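You operate a simulated robot arm through the tools that you are given. There is no shell and no other tool.

You run a simulated robot arm. Do the job below in one go: nothing can be reset, and whatever is moved stays where it is left.

TASK
Strain the broth through the red sieve into the green basin.
Fine: empty the orange jug, nearly all into the basin; jug and sieve go back where they stood; the silver basin stays empty, the tap off. Set down upright: orange jug.

It is judged by the outcome, as a careful person would: the job done as asked, and still so three seconds after it is handed in. It fails if anything else is knocked over, pushed out of place, dropped, spilled or broken.

THE ROBOT
A 7-joint arm with a two-finger parallel gripper, fixed in place. Base frame: the origin is at the foot of the arm, x ahead of it, y to its left, z up; the work surface is at about z = 86. Units: cm, degrees, N and s.
Its first joint turns from -166.0 to 166.0 degrees. Payload 4.4 kg.
The TCP is the grasp point between the finger pads, 2.3 cm short of the fingertips. In the tool frame z runs along the fingers and y along their closing line. Largest opening 9.4 cm; finger width 3.8, thickness 1; the body of the gripper, 5.4 by 9.6 cm, starts 3.9 cm behind the TCP.
Orientation is that of the tool frame in the base frame, as a unit quaternion [w, x, y, z]. With the fingers straight down and closing along the base's y, the tool's x points along the base's -x, its y along +y and its z along -z.

THE INTERFACE
- The arm moves only by the tool arm_command. Its argument "increments" is a list that holds one entry, the list of rows, each a list of 7 numbers: the shift along the tool's x, y, z in cm, then the turn, a rotation vector about the tool's x, y, z in degrees, then the closure in counts, from 0 (fully open) to 255 (shut). In form: [[[tx, ty, tz, wx, wy, wz, grip], ...]]. A call has 1 to 20 rows; each row is the pose to reach, as a shift and turn from the pose commanded when the call began, along the tool's axes at that moment. A row lasts 0.2 s, in which the tool goes at most 5 cm and 8.6 degrees; a call with a longer step from one row to the next is refused whole, and so is a gripper value outside its range. Where a pose cannot be reached the arm comes as near as it can. A force on the tool above 40 N (or 10 N above the force at the start of the call, whichever is more), or a blocked arm, ends the call early, and 0.2 s more pass. The fingers move at their own pace (about 10.8 cm/s each) and stop on an object; they squeeze with about 31 N. The grip force told is the motor's: it shows also when the fingers shut on nothing. Time passes only in rows, and 0.2 s behind the last, so rows that repeat a pose let the fingers close. The reply holds the time, the measured pose of the TCP, the force on the tool along the base axes, the opening and the grip force, in the units named above and with some noise, with the torque about the TCP (base axes, N m) and any sound that the robot's microphone picked up, and new pictures: "pictures" is both (left out), scene, wrist or none.
- Cameras (640 x 400 px; columns grow to the right, rows downward): "scene" is fixed at [40.12, -64.89, 161.2]; the picture's right is [0.96, 0.27, 0.00], its down [0.26, -0.92, -0.31] and it looks along [-0.08, 0.30, -0.95] (base axes); focal length 236 px, centre (320, 200). "wrist" rides on the gripper at [8.6, 1.6, -7.5] in the tool frame; the picture's right is [-0.18, 0.98, 0.00], its down [-0.58, -0.11, -0.81] and it looks along [-0.79, -0.15, 0.59] (tool axes); focal length 243 px, centre (320, 200). There is no depth. A picture from a camera that has moved, and an enlarged one, comes with that camera's place and axes in the base frame and with its lens.
- inspect(camera, box): a new picture of the part [left, top, right, bottom] of that camera's present view, enlarged. The clock stands still meanwhile.
- job_done(): hands the job in; it is judged then, once.

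Places have to be worked out from the pictures, the camera data and where the tool is seen. Open the gripper and draw the arm clear of the work before you hand the job in, unless the task says otherwise.

The tools are called as name(argument=value, ...) on one line, values as JSON. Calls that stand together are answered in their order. arm_command: Moves the arm, as the interface text tells. Its arguments: {"type":"object","properties":{"increments":{"type":"array"},"pictures":{"type":"string","enum":["both","scene","wrist","none"]}},"required":["increments"]} The other tools are called the same way: inspect (camera, box) takes an enlarged picture of a part of a camera's view; job_done () hands the job in.

At the start:

```text
time_s: 0.0
position: [35.68, -39.16, 129.62]
ee_rot: [0.0, 0.0, 1.0, 0.0]
wrist_force: [0.6, 0.2, -0.1]
ft_torque: [0.0, 0.01, 0.02]
width: 9.4
grip_force: 0.0
```

scene: 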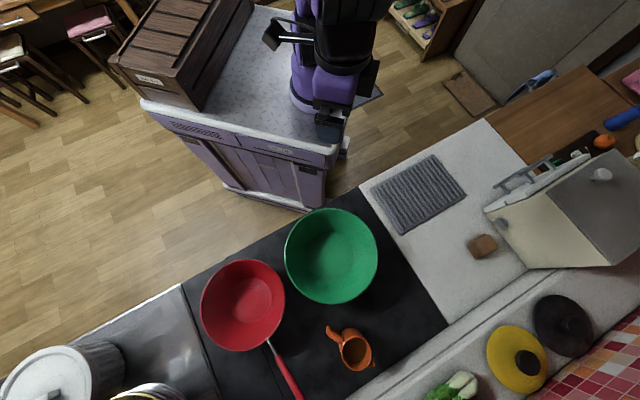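
wrist: 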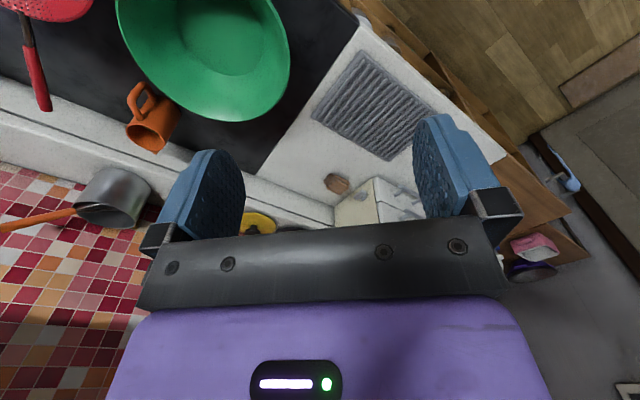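

I'll look closely at the basin, sieve and jug before moving anything.

inspect(camera="scene", box=[180, 200, 400, 400])

inspect(camera="scene", box=[300, 300, 400, 400])

inspect(camera="wrist", box=[0, 0, 320, 200])

inspect(camera="scene", box=[0, 200, 320, 400])

inspect(camera="scene", box=[380, 100, 640, 300])

```text
2.00 times, centred on (290, 300) of scene
camera zoom: at [40.12, -64.89, 161.2], right [0.96, 0.27, 0.0], down [0.26, -0.92, -0.31], along [-0.08, 0.3, -0.95], focal length 473 px, centre (380, 0)
```

zoom: 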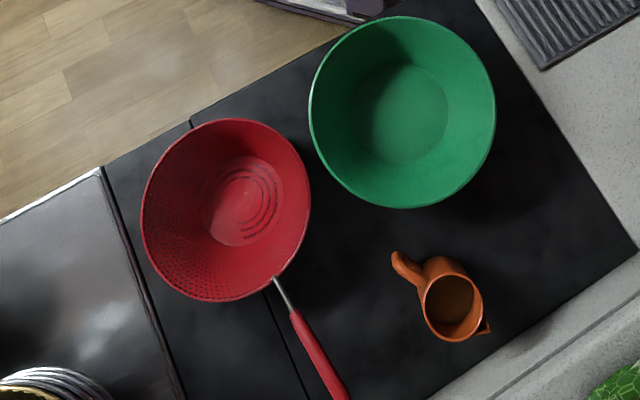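

```text
4.00 times, centred on (350, 350) of scene
camera zoom: at [40.12, -64.89, 161.2], right [0.96, 0.27, 0.0], down [0.26, -0.92, -0.31], along [-0.08, 0.3, -0.95], focal length 946 px, centre (200, -400)
```

zoom: 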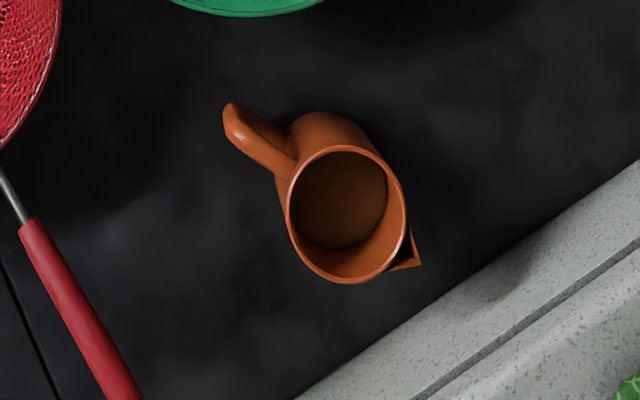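

```text
2.00 times, centred on (160, 100) of wrist
camera zoom: at [27.03, -37.43, 137.04], right [0.18, 0.98, 0.0], down [0.58, -0.11, 0.81], along [0.79, -0.15, -0.59], focal length 485 px, centre (640, 400)
```

zoom: 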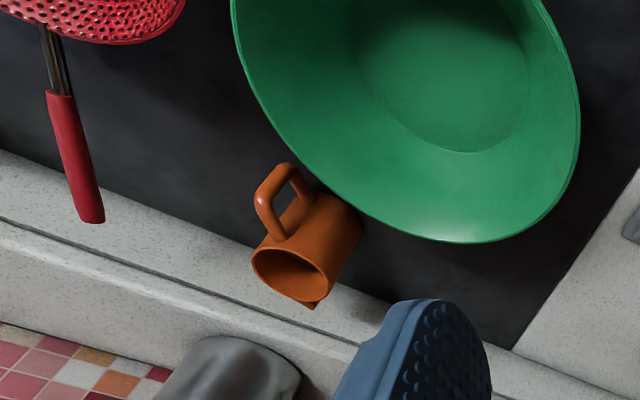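

```text
2.00 times, centred on (160, 300) of scene
camera zoom: at [40.12, -64.89, 161.2], right [0.96, 0.27, 0.0], down [0.26, -0.92, -0.31], along [-0.08, 0.3, -0.95], focal length 473 px, centre (640, 0)
```

zoom: 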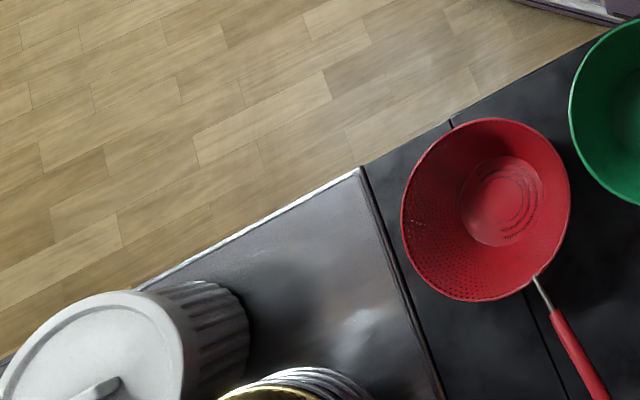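

```text
2.00 times, centred on (510, 200) of scene
camera zoom: at [40.12, -64.89, 161.2], right [0.96, 0.27, 0.0], down [0.26, -0.92, -0.31], along [-0.08, 0.3, -0.95], focal length 473 px, centre (-60, 200)
```

zoom: 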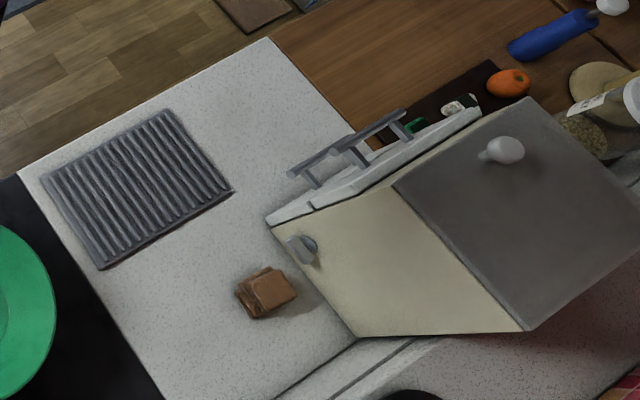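

The sieve, basin and jug are all on the dark hob to the robot's right. I judge the basin rim to be near (42,-58.5,93.5), the sieve centre near (22,-77) and the jug near (54,-80). I'll yaw the wrist so its camera faces outward over the hob for a second viewpoint.

arm_command(increments=[[[0, 0, 0, 0, 0, 8.5, 0], [0, 0, 0, 0, 0, 17, 0], [0, 0, 0, 0, 0, 25.5, 0], [0, 0, 0, 0, 0, 34, 0], [0, 0, 0, 0, 0, 42.5, 0], [0, 0, 0, 0, 0, 51, 0], [0, 0, 0, 0, 0, 59.5, 0], [0, 0, 0, 0, 0, 68, 0]]], pictures="both")

```text
time_s: 1.8
position: [35.64, -39.05, 129.57]
ee_rot: [-0.001, 0.56, 0.829, 0.0]
wrist_force: [-0.3, 0.4, -0.5]
ft_torque: [-0.01, 0.0, 0.02]
width: 9.38
grip_force: 0.0
camera wrist: at [33.99, -30.38, 137.04], right [0.98, 0.2, 0.0], down [0.12, -0.58, 0.81], along [0.16, -0.79, -0.59], focal length 243 px, centre (320, 200)
```

scene: 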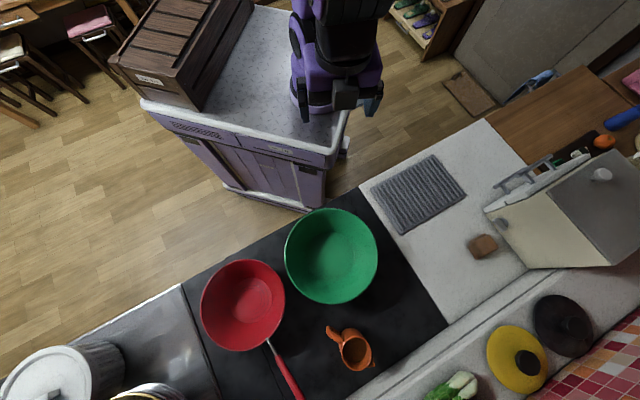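
wrist: 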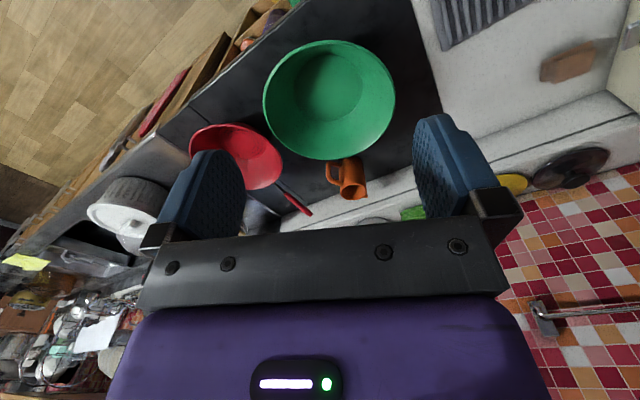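

The wrist camera now sees the sieve, basin and jug from the robot's side (upside down). I'll enlarge that part to triangulate them.

inspect(camera="wrist", box=[180, 30, 420, 230])

inspect(camera="wrist", box=[300, 140, 400, 220])

inspect(camera="wrist", box=[60, 80, 280, 260])

```text
2.00 times, centred on (300, 130) of wrist
camera zoom: at [33.99, -30.38, 137.04], right [0.98, 0.2, 0.0], down [0.12, -0.58, 0.81], along [0.16, -0.79, -0.59], focal length 485 px, centre (360, 340)
```

zoom: 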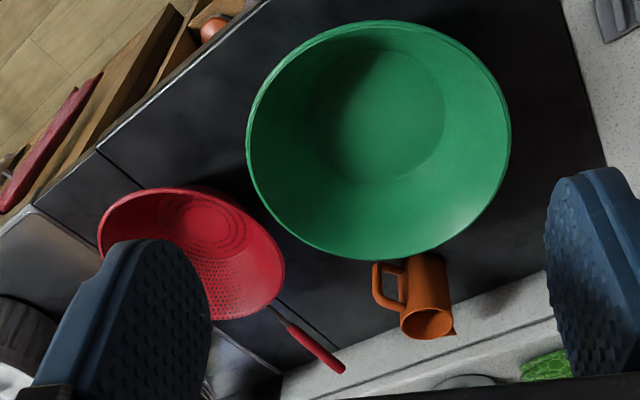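

```text
5.00 times, centred on (350, 180) of wrist
camera zoom: at [33.99, -30.38, 137.04], right [0.98, 0.2, 0.0], down [0.12, -0.58, 0.81], along [0.16, -0.79, -0.59], focal length 1213 px, centre (170, 300)
```

zoom: 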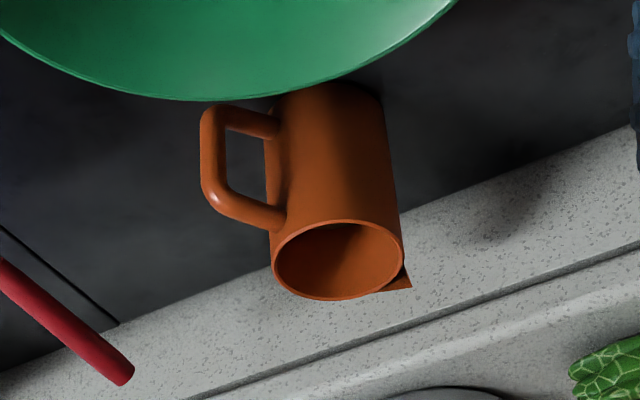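

```text
2.22 times, centred on (170, 170) of wrist
camera zoom: at [33.99, -30.38, 137.04], right [0.98, 0.2, 0.0], down [0.12, -0.58, 0.81], along [0.16, -0.79, -0.59], focal length 539 px, centre (653, 267)
```

zoom: 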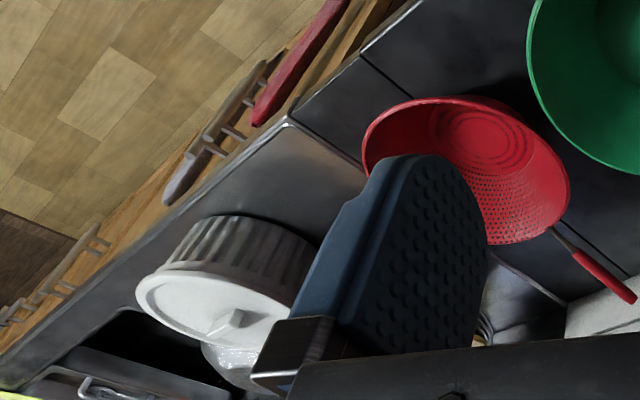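

Triangulating both views gives a jug rim centre of about (53.2,-79.1,96.4), diameter about 7.2, with its handle at azimuth about 156° and its spout about -24°. The sieve rim centre is about (22.3,-76.8,93.3) with r≈11.3, and its handle runs from (35,-85,95) to (44,-92.5,96.5). The basin rim centre is about (41.5,-58.6,93.5), r≈13.1.
Before touching anything I'll test high in free air whether the wrist can reach the tilt needed for pouring.

arm_command(increments=[[[-1.5, 0.05, 0.25, 0, 0, -8, 0], [-3, 0.1, 0.5, 0, 0, -16, 0], [-4.5, 0.15, 0.75, 0, 0, -24, 0], [-6, 0.2, 1, 0, 0, -32, 0], [-7.5, 0.25, 1.25, 0, 0, -40, 0], [-9, 0.3, 1.5, 0, 0, -48, 0], [-10.5, 0.35, 1.75, 0, 0, -56, 0], [-12, 0.4, 2, 0, 0, -64, 0], [-13.5, 0.45, 2.25, 0, 0, -72, 0], [-15, 0.5, 2.5, 0, 0, -80, 0], [-16.5, 0.55, 2.75, 0, 0, -88, 0], [-18, 0.6, 3, 0, 0, -96, 0], [-19.5, 0.67, 3, 0, 0, -103, 0]]], pictures="scene")

```text
time_s: 4.6
position: [43.49, -56.87, 126.54]
ee_rot: [-0.001, -0.301, 0.954, 0.0]
wrist_force: [0.4, 0.2, -0.5]
ft_torque: [0.01, 0.0, 0.02]
width: 9.41
grip_force: 0.2
```

scene: 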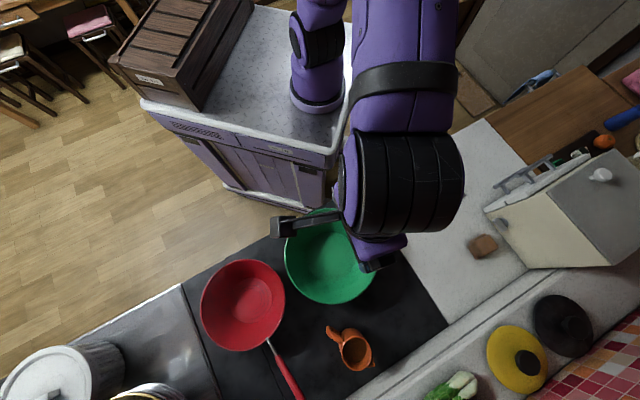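

The yaw of +35° was reached. I'll now try the pour tilt about the closing axis in the air, hand to the right and tool pointing left.

arm_command(increments=[[[0, 0, 0, 0, 8.5, 0, 0], [0, 0, 0, 0, 17, 0, 0], [0, 0, 0, 0, 25.5, 0, 0], [0, 0, 0, 0, 34, 0, 0], [0, 0, 0, 0, 42.5, 0, 0], [0, 0, 0, 0, 51, 0, 0], [0, 0, 0, 0, 59.5, 0, 0], [0, 0, 0, 0, 68, 0, 0], [0, 0, 0, 0, 76.5, 0, 0], [0, 0, 0, 0, 85, 0, 0], [0, 0, 0, 0, 93.5, 0, 0], [0, 0, 0, 0, 102, 0, 0]]], pictures="scene")

```text
time_s: 7.2
position: [43.57, -56.96, 126.46]
ee_rot: [0.742, 0.189, -0.599, 0.234]
wrist_force: [-0.9, 0.5, 0.5]
ft_torque: [0.02, 0.0, 0.04]
width: 9.38
grip_force: 0.1
```

scene: 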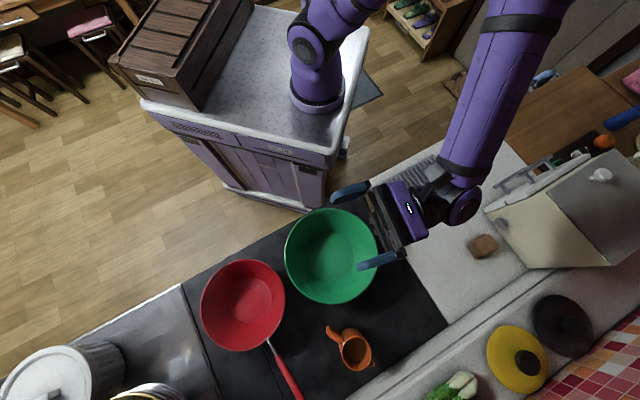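

The tilt of 102° was reached exactly, with the hand to the right of the basin. I'll check another 25° so the jug can be drained completely.

arm_command(increments=[[[0, 0, 0, 0, 8.5, 0, 0], [0, 0, 0, 0, 17, 0, 0], [0, 0, 0, 0, 25.5, 0, 0], [0, 0, 0, 0, 34, 0, 0]]], pictures="scene")

```text
time_s: 8.2
position: [43.55, -56.74, 126.55]
ee_rot: [0.885, 0.112, -0.356, 0.279]
wrist_force: [0.1, -0.3, 0.9]
ft_torque: [0.0, 0.0, 0.02]
width: 9.42
grip_force: 0.2
```

scene: 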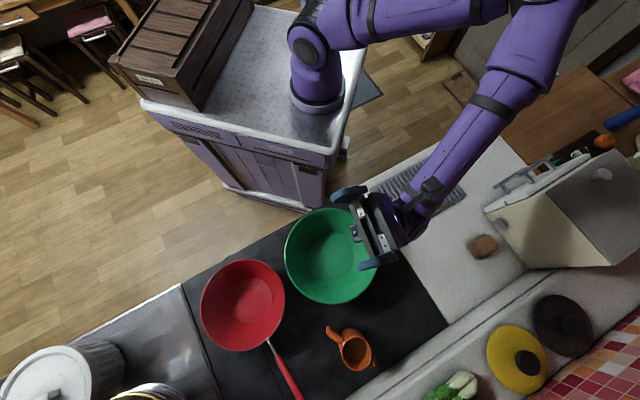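

A tilt of 136° is also reachable, so a jug-handle grasp with a spout pour works. I'll undo the tilt and then move over the sieve handle.

arm_command(increments=[[[0, 0, 0, 0, -8.5, 0, 0], [0, 0, 0, 0, -17, 0, 0], [0, 0, 0, 0, -25.5, 0, 0], [0, 0, 0, 0, -34, 0, 0], [0, 0, 0, 0, -42.5, 0, 0], [0, 0, 0, 0, -51, 0, 0], [0, 0, 0, 0, -59.5, 0, 0], [0, 0, 0, 0, -68, 0, 0], [0, 0, 0, 0, -76.5, 0, 0], [0, 0, 0, 0, -85, 0, 0], [0, 0, 0, 0, -93.5, 0, 0], [0, 0, 0, 0, -102, 0, 0], [0, 0, 0, 0, -110.5, 0, 0], [0, 0, 0, 0, -119, 0, 0], [0, 0, 0, 0, -127.5, 0, 0], [0, 0, 0, 0, -136, 0, 0]]], pictures="none")

```text
time_s: 11.6
position: [43.69, -56.78, 126.52]
ee_rot: [0.001, -0.301, 0.954, 0.0]
wrist_force: [0.5, 0.1, 0.4]
ft_torque: [-0.01, 0.03, -0.04]
width: 9.39
grip_force: 0.1
```

The tool is vertical again. I'll move above the sieve handle at about z 112 with the closing line across it, to look closer.

arm_command(increments=[[[2.26, -2.04, 1.45, 0, 0, 7.3, 60], [4.52, -4.08, 2.9, 0, 0, 14.6, 60], [6.78, -6.12, 4.35, 0, 0, 21.9, 60], [9.04, -8.16, 5.8, 0, 0, 29.2, 60], [11.3, -10.2, 7.25, 0, 0, 36.5, 60], [13.56, -12.24, 8.7, 0, 0, 43.8, 60], [15.82, -14.28, 10.15, 0, 0, 51.1, 60], [18.08, -16.32, 11.6, 0, 0, 58.4, 60], [20.34, -18.36, 13.05, 0, 0, 65.7, 60], [22.6, -20.4, 14.5, 0, 0, 73, 60]]], pictures="both")

```text
time_s: 13.8
position: [36.86, -86.5, 112.33]
ee_rot: [0.001, 0.327, 0.945, 0.0]
wrist_force: [-0.3, 0.3, 1.1]
ft_torque: [-0.01, 0.01, 0.0]
width: 7.17
grip_force: 0.0
camera wrist: at [31.02, -79.79, 119.73], right [0.75, 0.66, 0.0], down [0.39, -0.44, 0.81], along [0.53, -0.61, -0.59], focal length 243 px, centre (320, 200)
```

scene: 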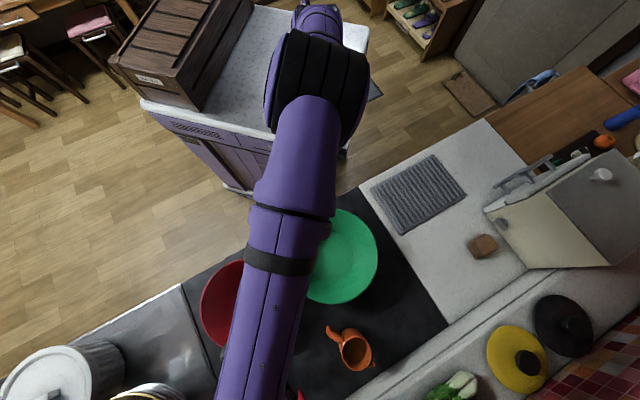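
wrist: 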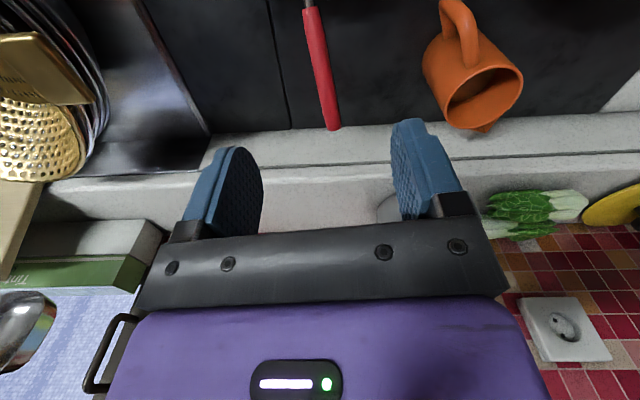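

The handle lies right under the TCP along azimuth about -37.5°, matching the tool yaw of -38°. I'll descend straight to z ≈ 95 with the fingers straddling it, without closing yet.

arm_command(increments=[[[0, 0, 3, 0, 0, 0, 60], [0, 0, 6, 0, 0, 0, 60], [0, 0, 9, 0, 0, 0, 60], [0, 0, 12, 0, 0, 0, 60], [0, 0, 14, 0, 0, 0, 60], [0, 0, 15.5, 0, 0, 0, 60], [0, 0, 16.5, 0, 0, 0, 60], [0, 0, 17.2, 0, 0, 0, 60]]], pictures="both")

```text
time_s: 15.6
position: [36.76, -86.52, 94.68]
ee_rot: [0.0, 0.326, 0.945, 0.0]
wrist_force: [-0.7, -0.2, -0.2]
ft_torque: [0.0, -0.01, 0.01]
width: 7.18
grip_force: 0.0
camera wrist: at [30.91, -80.0, 102.21], right [0.75, 0.66, 0.0], down [0.39, -0.44, 0.81], along [0.53, -0.6, -0.59], focal length 243 px, centre (320, 200)
```

scene: 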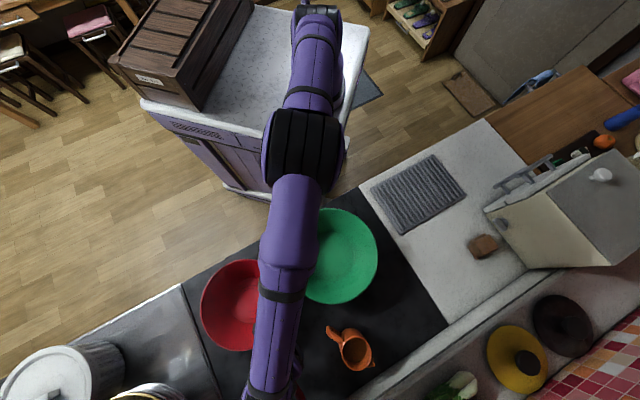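
wrist: 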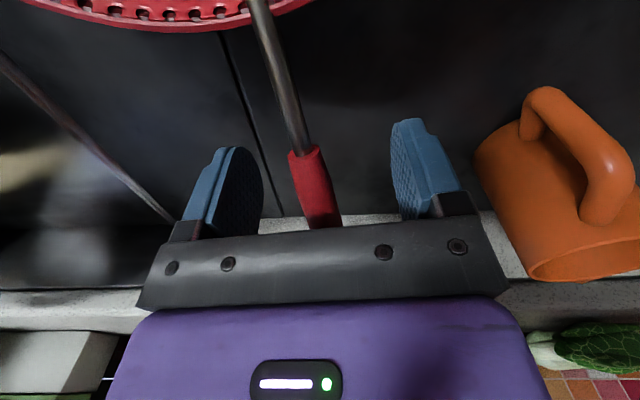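

The handle sits between the fingers at TCP height, about 0.27 cm off towards -y of the tool. I'll centre on it and close.

arm_command(increments=[[[0, -0.27, 0, 0, 0, 0, 60], [0, -0.27, 0, 0, 0, 0, 60], [0, -0.27, 0, 0, 0, 0, 120], [0, -0.27, 0, 0, 0, 0, 180], [0, -0.27, 0, 0, 0, 0, 255], [0, -0.27, 0, 0, 0, 0, 255], [0, -0.27, 0, 0, 0, 0, 255], [0, -0.27, 0, 0, 0, 0, 255]]], pictures="both")

```text
time_s: 17.4
position: [36.53, -86.75, 94.87]
ee_rot: [0.0, 0.326, 0.945, -0.001]
wrist_force: [-0.2, 0.0, -0.5]
ft_torque: [-0.03, -0.05, -0.04]
width: 1.69
grip_force: 30.9
camera wrist: at [30.8, -80.21, 102.29], right [0.75, 0.66, 0.0], down [0.39, -0.44, 0.81], along [0.53, -0.6, -0.59], focal length 243 px, centre (320, 200)
```

scene: 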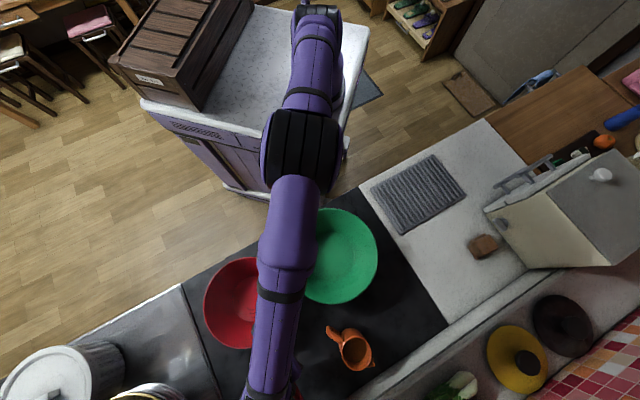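
wrist: 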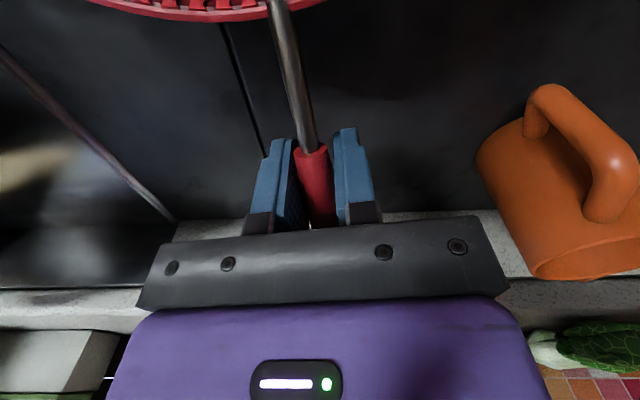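

The fingers hold the handle (1.7 cm, 31 N). I'll check whether the closing shifted the sieve at all, since I need its original place for the return.

inspect(camera="scene", box=[180, 200, 400, 400])

```text
2.00 times, centred on (290, 300) of scene
camera zoom: at [40.12, -64.89, 161.2], right [0.96, 0.27, 0.0], down [0.26, -0.92, -0.31], along [-0.08, 0.3, -0.95], focal length 473 px, centre (380, 0)
```

zoom: 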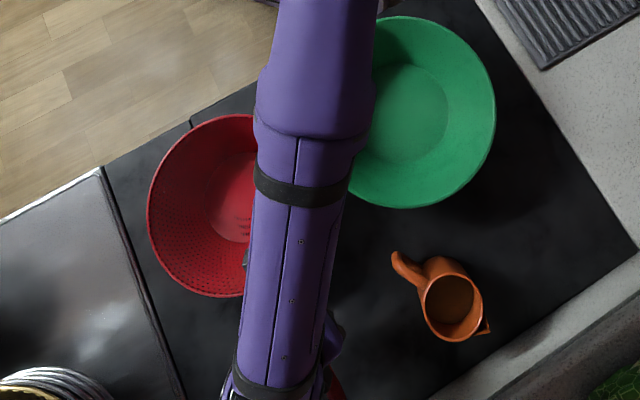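

Closing turned the sieve about 3° (its centre moved ~0.9 cm towards +x,+y); I'll correct that on the return. Next I lift gently and watch for droop.

arm_command(increments=[[[0, 0, -0.7, 0, 0, 0, 255], [0, 0, -1.5, 0, 0, 0, 255], [0, 0, -2.5, 0, 0, 0, 255], [0, 0, -3.5, 0, 0, 0, 255], [0, 0, -5, 0, 0, 0, 255], [0, 0, -5, 0, 0, 0, 255]]], pictures="both")

```text
time_s: 18.8
position: [36.62, -86.92, 99.73]
ee_rot: [0.0, 0.326, 0.945, 0.0]
wrist_force: [0.0, 0.0, -0.4]
ft_torque: [-0.08, -0.08, -0.02]
width: 1.7
grip_force: 30.5
camera wrist: at [30.8, -80.22, 107.27], right [0.75, 0.66, 0.0], down [0.39, -0.44, 0.81], along [0.53, -0.6, -0.59], focal length 243 px, centre (320, 200)
```

scene: 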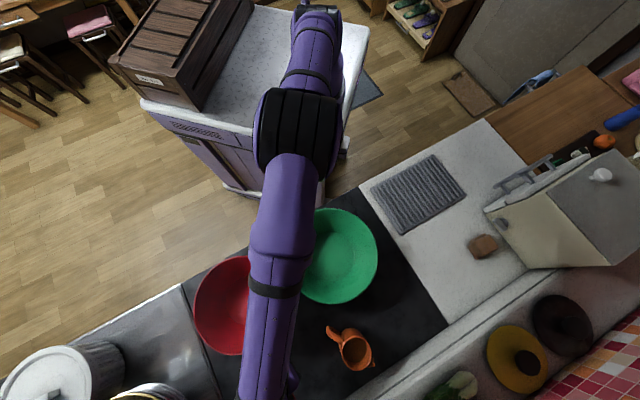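
wrist: 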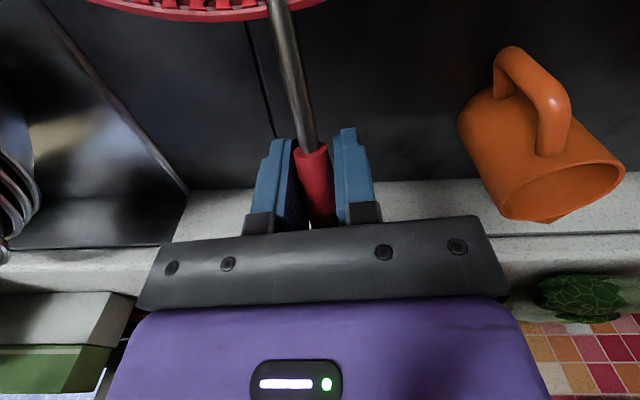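

The sieve is up, level and light, with no droop. I'll raise it to about z 108 and carry it over the basin, centre offset (-13.6,+10.7) from the TCP, aiming for TCP (55.1,-69.25).

arm_command(increments=[[[0, 0, -2.5, 0, 0, 0, 255], [0, 0, -5, 0, 0, 0, 255], [0, 0, -8, 0, 0, 0, 255], [-0.38, 2.5, -8, 0, 0, 0, 255], [-0.76, 5, -8, 0, 0, 0, 255], [-1.15, 7.6, -8, 0, 0, 0, 255], [-1.53, 10.1, -8, 0, 0, 0, 255], [-1.91, 12.6, -8, 0, 0, 0, 255], [-2.3, 15.2, -8, 0, 0, 0, 255], [-2.67, 17.7, -8, 0, 0, 0, 255], [-3.06, 20.2, -8, 0, 0, 0, 255], [-3.44, 22.8, -8, 0, 0, 0, 255], [-3.7, 24.5, -8, 0, 0, 0, 255], [-3.82, 25.27, -8, 0, 0, 0, 255], [-3.82, 25.27, -8, 0, 0, 0, 255]]], pictures="both")

inspect(camera="scene", box=[180, 200, 400, 400])

```text
time_s: 22.0
position: [55.2, -69.24, 107.74]
ee_rot: [0.0, 0.326, 0.945, 0.001]
wrist_force: [0.2, -0.5, -1.8]
ft_torque: [-0.02, -0.11, -0.02]
width: 1.68
grip_force: 30.7
camera wrist: at [49.39, -62.57, 115.22], right [0.75, 0.66, 0.0], down [0.39, -0.44, 0.81], along [0.53, -0.6, -0.59], focal length 243 px, centre (320, 200)
```

scene: 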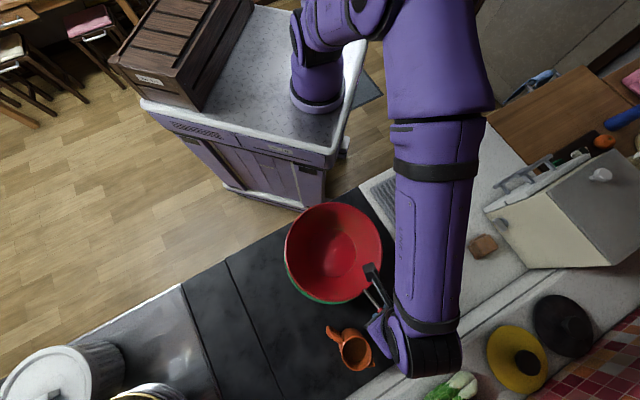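
wrist: 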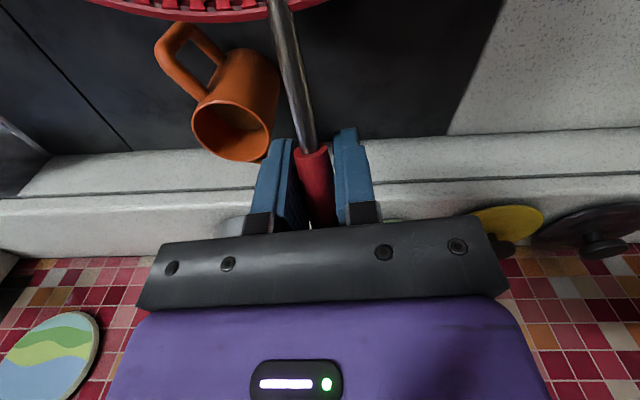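

```text
2.00 times, centred on (290, 300) of scene
camera zoom: at [40.12, -64.89, 161.2], right [0.96, 0.27, 0.0], down [0.26, -0.92, -0.31], along [-0.08, 0.3, -0.95], focal length 473 px, centre (380, 0)
```

zoom: 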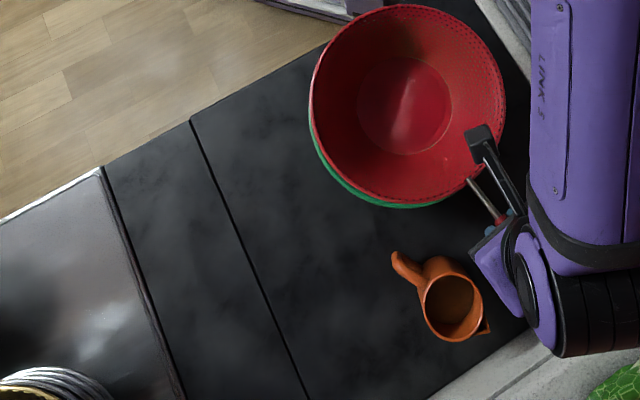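

Seen from the scene camera, the sieve centre is at about (41.7,-58.6), right over the basin. I'll lower it 11.5 cm into the basin, slowing at the end.

arm_command(increments=[[[0, 0, 2.5, 0, 0, 0, 255], [0, 0, 5, 0, 0, 0, 255], [0, 0, 7.5, 0, 0, 0, 255], [0, 0, 9, 0, 0, 0, 255], [0, 0, 10, 0, 0, 0, 255], [0, 0, 10.7, 0, 0, 0, 255], [0, 0, 11.2, 0, 0, 0, 255], [0, 0, 11.5, 0, 0, 0, 255], [0, 0, 11.5, 0, 0, 0, 255]]], pictures="both")

inspect(camera="scene", box=[220, 180, 440, 380])

inspect(camera="wrist", box=[60, 0, 380, 200])

```text
time_s: 24.0
position: [55.3, -69.19, 96.38]
ee_rot: [0.0, 0.327, 0.945, 0.001]
wrist_force: [-0.6, 0.3, 1.3]
ft_torque: [-0.04, -0.06, -0.05]
width: 1.7
grip_force: 31.1
camera wrist: at [49.38, -62.61, 103.79], right [0.75, 0.66, 0.0], down [0.39, -0.44, 0.81], along [0.53, -0.6, -0.59], focal length 243 px, centre (320, 200)
```

scene: 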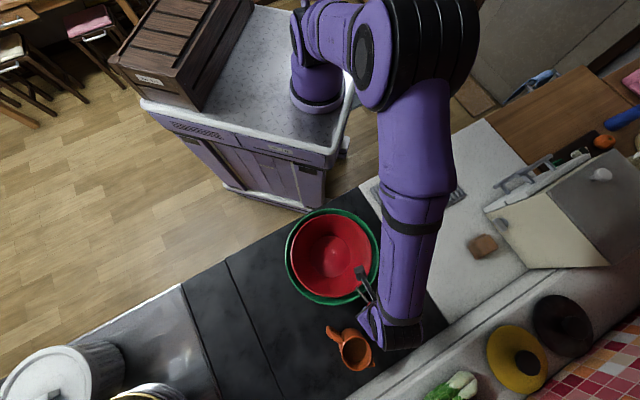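
wrist: 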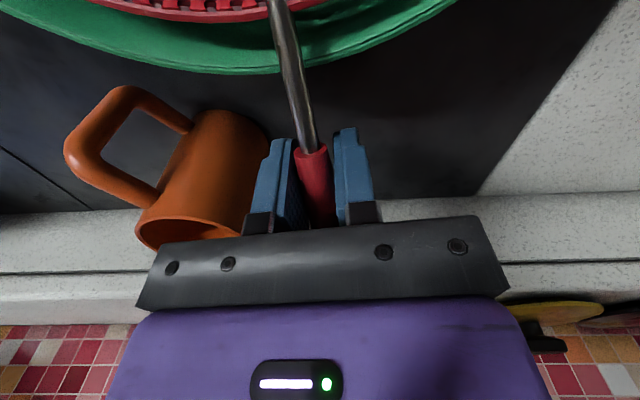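

```text
2.00 times, centred on (330, 280) of scene
camera zoom: at [40.12, -64.89, 161.2], right [0.96, 0.27, 0.0], down [0.26, -0.92, -0.31], along [-0.08, 0.3, -0.95], focal length 473 px, centre (300, 40)
```

zoom: 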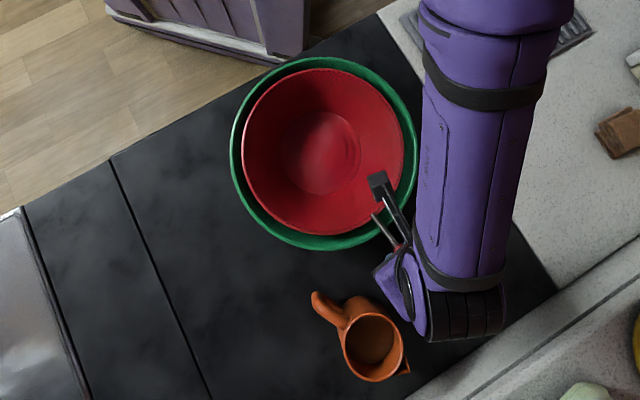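

```text
2.00 times, centred on (220, 100) of wrist
camera zoom: at [49.38, -62.61, 103.79], right [0.75, 0.66, 0.0], down [0.39, -0.44, 0.81], along [0.53, -0.6, -0.59], focal length 485 px, centre (520, 400)
```

zoom: 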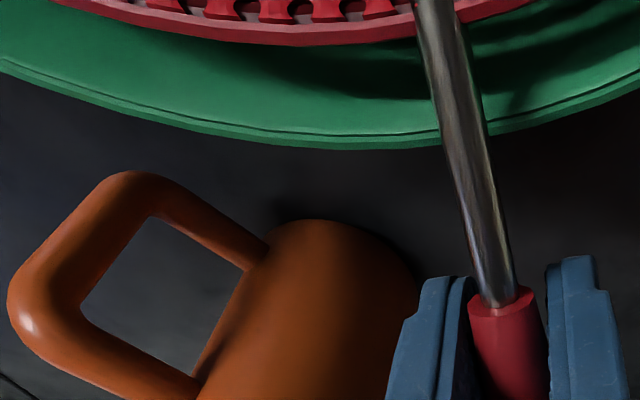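

The sieve is nested and centred, with an even green ring all round, and I see no contact force yet. I'll lower it in small steps until the force reading shows it resting.

arm_command(increments=[[[0, 0, 0.25, 0, 0, 0, 255], [0, 0, 0.5, 0, 0, 0, 255], [0, 0, 0.7, 0, 0, 0, 255], [0, 0, 0.7, 0, 0, 0, 255]]], pictures="none")

```text
time_s: 25.0
position: [55.23, -69.25, 95.73]
ee_rot: [0.002, 0.327, 0.945, 0.0]
wrist_force: [4.0, -4.9, 16.8]
ft_torque: [0.55, 0.68, 0.05]
width: 1.68
grip_force: 30.4
```

There is about 17 N of upward force with a short lever, so the handle's rod is resting on the basin rim. I'll ease off a few millimetres to unload it, then open the fingers part-way so the jug isn't touched.

arm_command(increments=[[[0, 0, -0.2, 0, 0, 0, 255], [0, 0, -0.4, 0, 0, 0, 255], [0, 0, -0.4, 0, 0, 0, 255]]], pictures="none")

```text
time_s: 25.8
position: [55.17, -69.19, 95.97]
ee_rot: [-0.001, 0.326, 0.945, 0.0]
wrist_force: [0.3, 0.5, -0.6]
ft_torque: [-0.04, -0.07, -0.01]
width: 1.67
grip_force: 31.0
```

The load is gone, so the sieve hangs only millimetres above its rest. I'll open the fingers gently to about 4 cm.

arm_command(increments=[[[0, 0, 0.15, 0, 0, 0, 240], [0, 0, 0.15, 0, 0, 0, 205], [0, 0, 0.15, 0, 0, 0, 190], [0, 0, 0.15, 0, 0, 0, 170], [0, 0, 0.15, 0, 0, 0, 145], [0, 0, 0.15, 0, 0, 0, 145]]], pictures="both")

inspect(camera="scene", box=[220, 180, 440, 380])

inspect(camera="wrist", box=[60, 0, 380, 200])

```text
time_s: 27.2
position: [55.22, -69.12, 95.87]
ee_rot: [0.0, 0.326, 0.945, 0.001]
wrist_force: [0.5, -0.7, 0.5]
ft_torque: [0.0, -0.03, 0.0]
width: 4.07
grip_force: 0.1
camera wrist: at [49.4, -62.6, 103.33], right [0.75, 0.66, 0.0], down [0.39, -0.44, 0.81], along [0.53, -0.6, -0.59], focal length 243 px, centre (320, 200)
```

scene: 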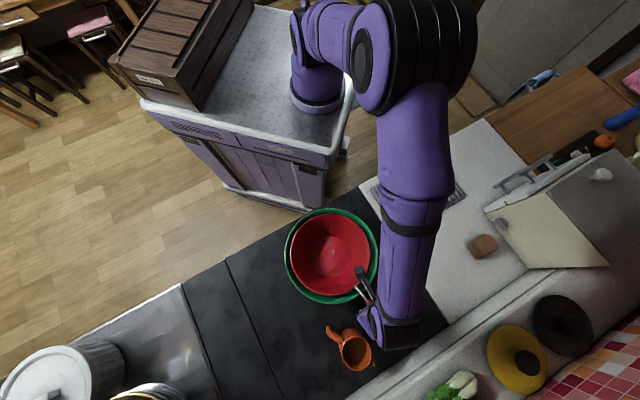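
wrist: 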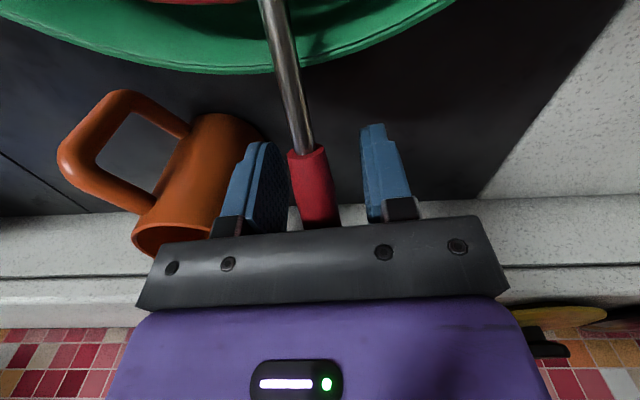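

```text
2.00 times, centred on (330, 280) of scene
camera zoom: at [40.12, -64.89, 161.2], right [0.96, 0.27, 0.0], down [0.26, -0.92, -0.31], along [-0.08, 0.3, -0.95], focal length 473 px, centre (300, 40)
```

zoom: 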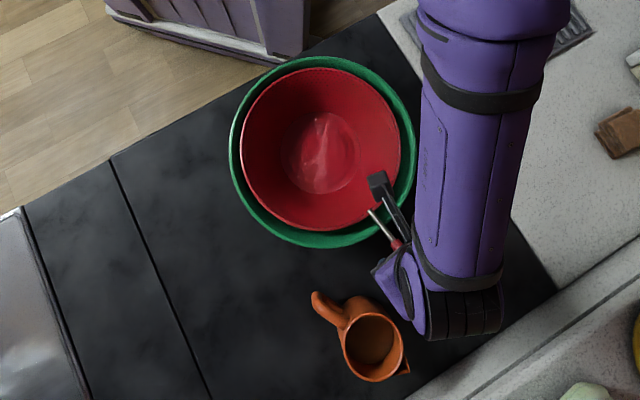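

```text
2.00 times, centred on (220, 100) of wrist
camera zoom: at [49.4, -62.6, 103.33], right [0.75, 0.66, 0.0], down [0.39, -0.44, 0.81], along [0.53, -0.6, -0.59], focal length 485 px, centre (520, 400)
```

zoom: 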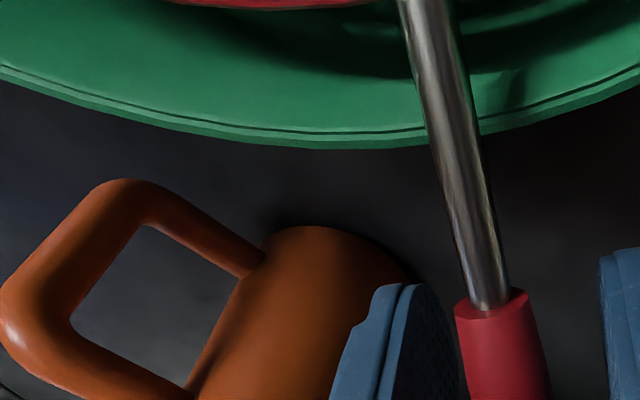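

The sieve now sits in the basin with its rod on the rim, and the basin hasn't moved. I'll raise the hand straight up clear of the handle and look.

arm_command(increments=[[[0, 0, -1, 0, 0, 0, 145], [0, 0, -3, 0, 0, 0, 145], [0, 0, -6, 0, 0, 0, 145], [0, 0, -10, 0, 0, 0, 145], [0, 0, -14, 0, 0, 0, 145], [0, 0, -18, 0, 0, 0, 145]]], pictures="both")

inspect(camera="wrist", box=[60, 0, 380, 200])

```text
time_s: 28.6
position: [55.24, -69.32, 114.07]
ee_rot: [-0.001, 0.326, 0.945, 0.0]
wrist_force: [-0.4, -0.7, -0.6]
ft_torque: [0.03, 0.04, 0.02]
width: 4.06
grip_force: 0.0
camera wrist: at [49.29, -62.67, 121.49], right [0.75, 0.66, 0.0], down [0.39, -0.44, 0.81], along [0.53, -0.6, -0.59], focal length 243 px, centre (320, 200)
```

scene: 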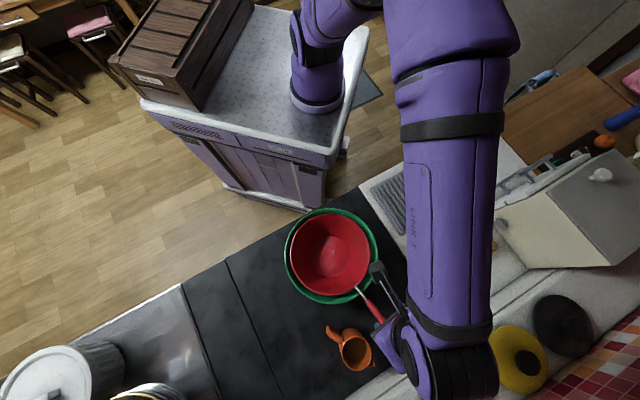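
wrist: 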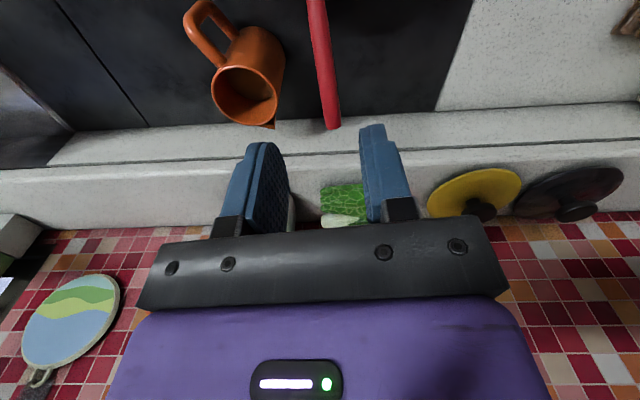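

```text
2.00 times, centred on (220, 100) of wrist
camera zoom: at [49.29, -62.67, 121.49], right [0.75, 0.66, 0.0], down [0.39, -0.44, 0.81], along [0.53, -0.6, -0.59], focal length 485 px, centre (520, 400)
```

zoom: 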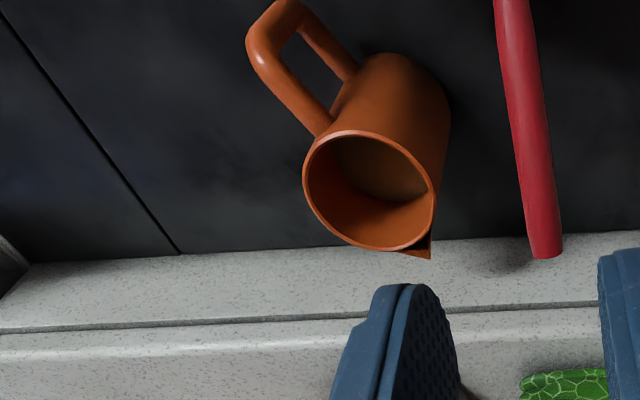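

The sieve rests stably in the basin. From three views the jug axis is about (53.05,-79.1), with its handle at azimuth about 160°, bar top near z 95.6 and elbow near (45.9,-76.4). I'll go above the handle at (47.2,-77.0,105) with yaw -20° to line up.

arm_command(increments=[[[0.4, -2.75, 0, 0, 0, -4.5, 145], [0.8, -5.5, 2, 0, 0, -9, 145], [1.2, -8.25, 5, 0, 0, -13.5, 145], [1.6, -11, 7, 0, 0, -18, 145], [1.6, -11, 9, 0, 0, -18, 145], [1.6, -11, 9, 0, 0, -18, 145]]], pictures="both")

inspect(camera="wrist", box=[200, 0, 520, 200])

```text
time_s: 30.0
position: [47.02, -77.16, 104.84]
ee_rot: [0.0, 0.173, 0.985, 0.0]
wrist_force: [-0.5, -0.5, 0.1]
ft_torque: [0.0, 0.0, 0.0]
width: 4.05
grip_force: 0.2
camera wrist: at [39.52, -72.59, 112.4], right [0.51, 0.86, 0.0], down [0.51, -0.3, 0.81], along [0.69, -0.41, -0.59], focal length 243 px, centre (320, 200)
```

scene: 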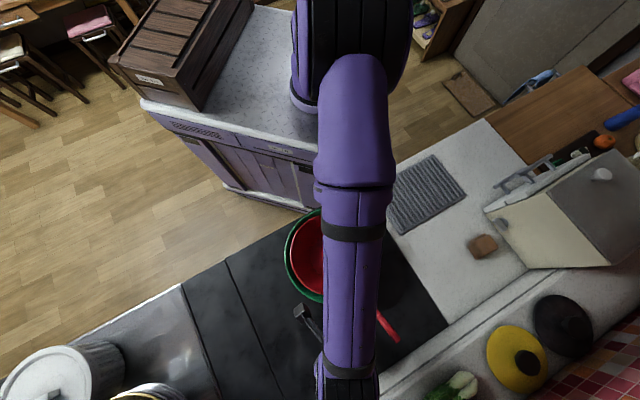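
wrist: 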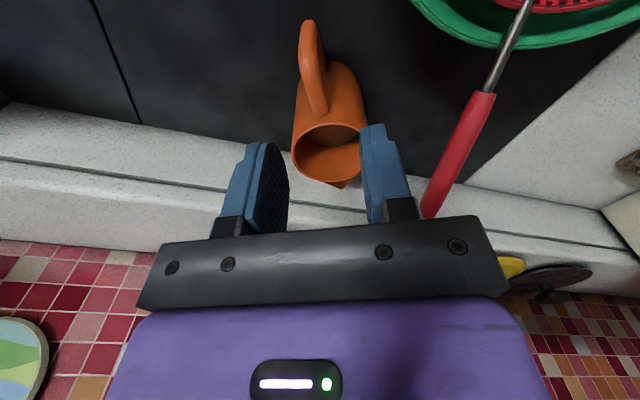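

```text
2.00 times, centred on (360, 100) of wrist
camera zoom: at [39.52, -72.59, 112.4], right [0.51, 0.86, 0.0], down [0.51, -0.3, 0.81], along [0.69, -0.41, -0.59], focal length 485 px, centre (240, 400)
```

zoom: 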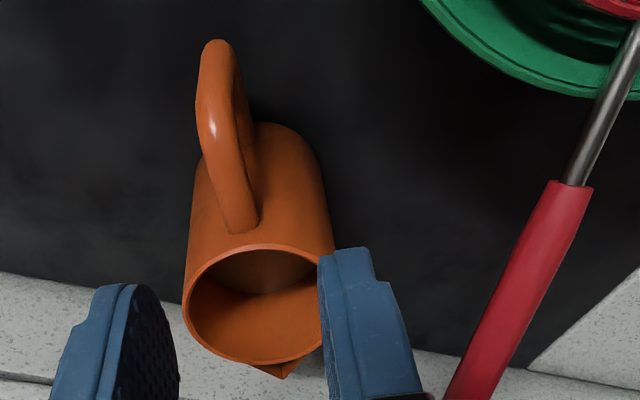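

The handle bar runs along azimuth about 163° and lies about 0.3 cm to the tool's -y side. I'll nudge and turn 2.7°, then descend until the fingertips are just past the bar's top.

arm_command(increments=[[[0, -0.15, 1.5, 0, 0, -1.4, 145], [0, -0.33, 3, 0, 0, -2.7, 145], [0, -0.33, 5, 0, 0, -2.7, 145], [0, -0.33, 6.5, 0, 0, -2.7, 145], [0, -0.33, 7.5, 0, 0, -2.7, 145], [0, -0.33, 7.5, 0, 0, -2.7, 145]]], pictures="wrist")

inspect(camera="wrist", box=[160, 40, 480, 240])

```text
time_s: 31.4
position: [47.15, -77.19, 97.29]
ee_rot: [0.0, 0.15, 0.989, 0.0]
wrist_force: [-0.4, -0.4, 0.5]
ft_torque: [-0.01, 0.03, -0.02]
width: 4.05
grip_force: 0.0
camera wrist: at [39.34, -73.15, 104.81], right [0.47, 0.88, 0.0], down [0.52, -0.28, 0.81], along [0.71, -0.38, -0.59], focal length 243 px, centre (320, 200)
```

wrist: 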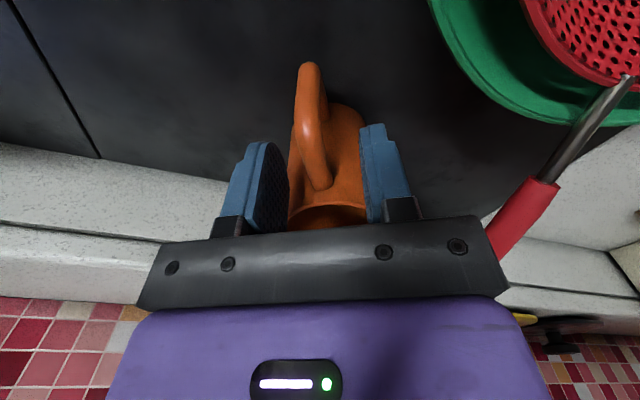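

```text
2.00 times, centred on (320, 140) of wrist
camera zoom: at [39.34, -73.15, 104.81], right [0.47, 0.88, 0.0], down [0.52, -0.28, 0.81], along [0.71, -0.38, -0.59], focal length 485 px, centre (320, 320)
```

zoom: 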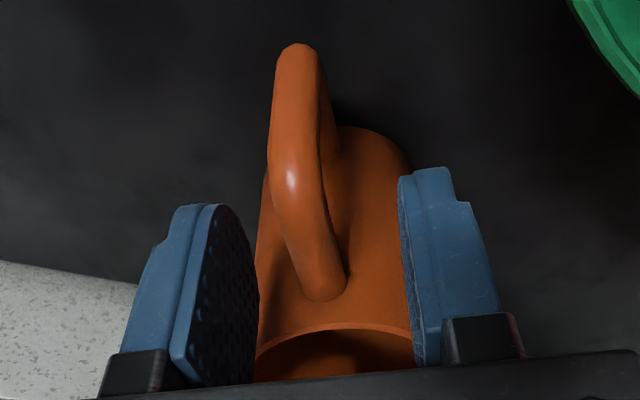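

The bar is between the fingers, centred along their width and about 0.28 cm off in -y. I'll shift, then descend to TCP z ≈ 94.4.

arm_command(increments=[[[0, -0.28, 0, 0, 0, 1, 145], [0, -0.28, 1, 0, 0, 1, 145], [0, -0.28, 2, 0, 0, 1, 145], [0, -0.28, 2.9, 0, 0, 1, 145], [0, -0.28, 2.9, 0, 0, 1, 145]]], pictures="wrist")

inspect(camera="wrist", box=[160, 40, 480, 240])

```text
time_s: 32.6
position: [46.97, -77.6, 94.52]
ee_rot: [0.0, 0.159, 0.987, 0.0]
wrist_force: [0.1, 0.3, -0.3]
ft_torque: [0.0, 0.01, 0.0]
width: 4.05
grip_force: 0.1
camera wrist: at [39.32, -73.28, 101.9], right [0.48, 0.88, 0.0], down [0.52, -0.29, 0.81], along [0.71, -0.39, -0.59], focal length 243 px, centre (320, 200)
```

wrist: 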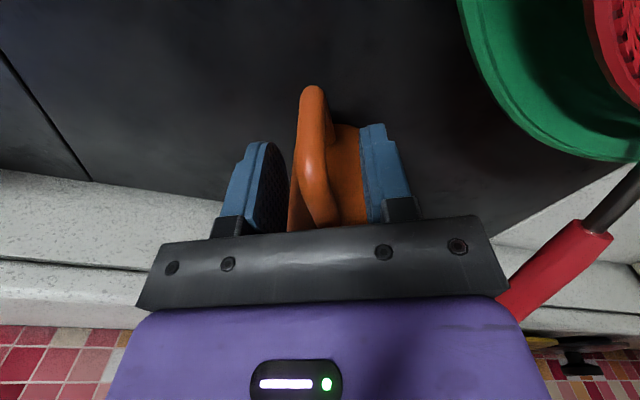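

```text
2.00 times, centred on (320, 140) of wrist
camera zoom: at [39.32, -73.28, 101.9], right [0.48, 0.88, 0.0], down [0.52, -0.29, 0.81], along [0.71, -0.39, -0.59], focal length 485 px, centre (320, 320)
```

zoom: 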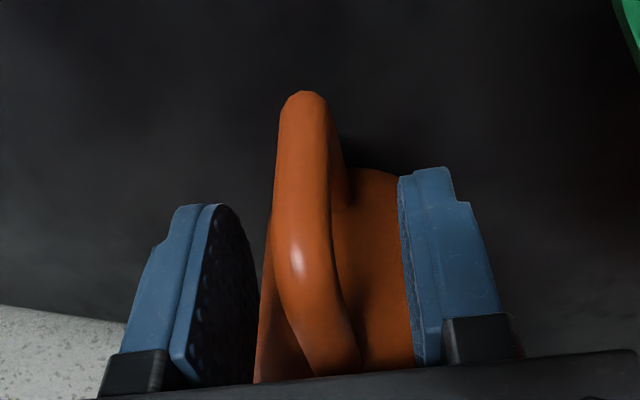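

The bar is now centred between the pads (offset under 0.1 cm). I'll close the fingers on the jug's handle.

arm_command(increments=[[[0, 0, 0, 0, 0, 0, 180], [0, 0, 0, 0, 0, 0, 205], [0, 0, 0, 0, 0, 0, 230], [0, 0, 0, 0, 0, 0, 255], [0, 0, 0, 0, 0, 0, 255], [0, 0, 0, 0, 0, 0, 255]]], pictures="both")

inspect(camera="wrist", box=[160, 40, 480, 240])

```text
time_s: 34.0
position: [46.88, -77.47, 94.44]
ee_rot: [0.0, 0.159, 0.987, 0.0]
wrist_force: [-1.1, 0.7, 0.3]
ft_torque: [0.01, -0.05, 0.04]
width: 1.39
grip_force: 31.1
camera wrist: at [39.33, -73.27, 101.9], right [0.48, 0.88, 0.0], down [0.52, -0.29, 0.81], along [0.71, -0.39, -0.59], focal length 243 px, centre (320, 200)
```

scene: 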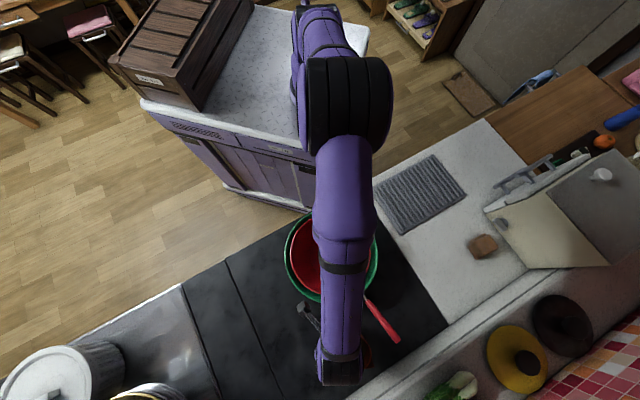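
wrist: 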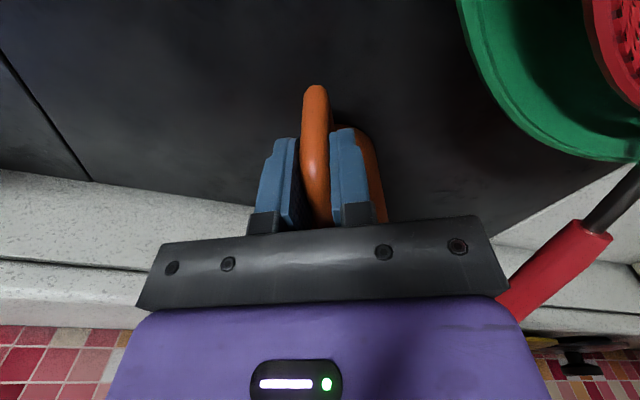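

```text
2.00 times, centred on (320, 140) of wrist
camera zoom: at [39.33, -73.27, 101.9], right [0.48, 0.88, 0.0], down [0.52, -0.29, 0.81], along [0.71, -0.39, -0.59], focal length 485 px, centre (320, 320)
```

zoom: 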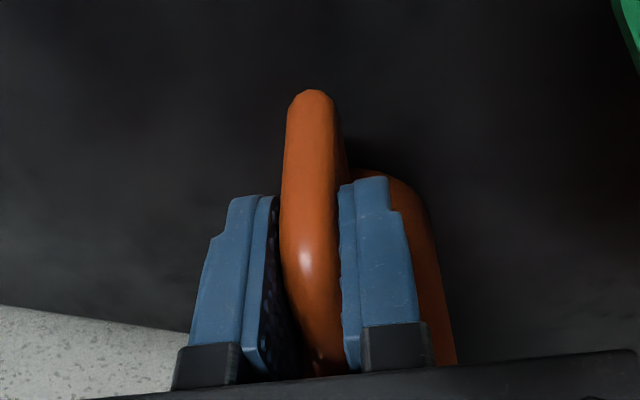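

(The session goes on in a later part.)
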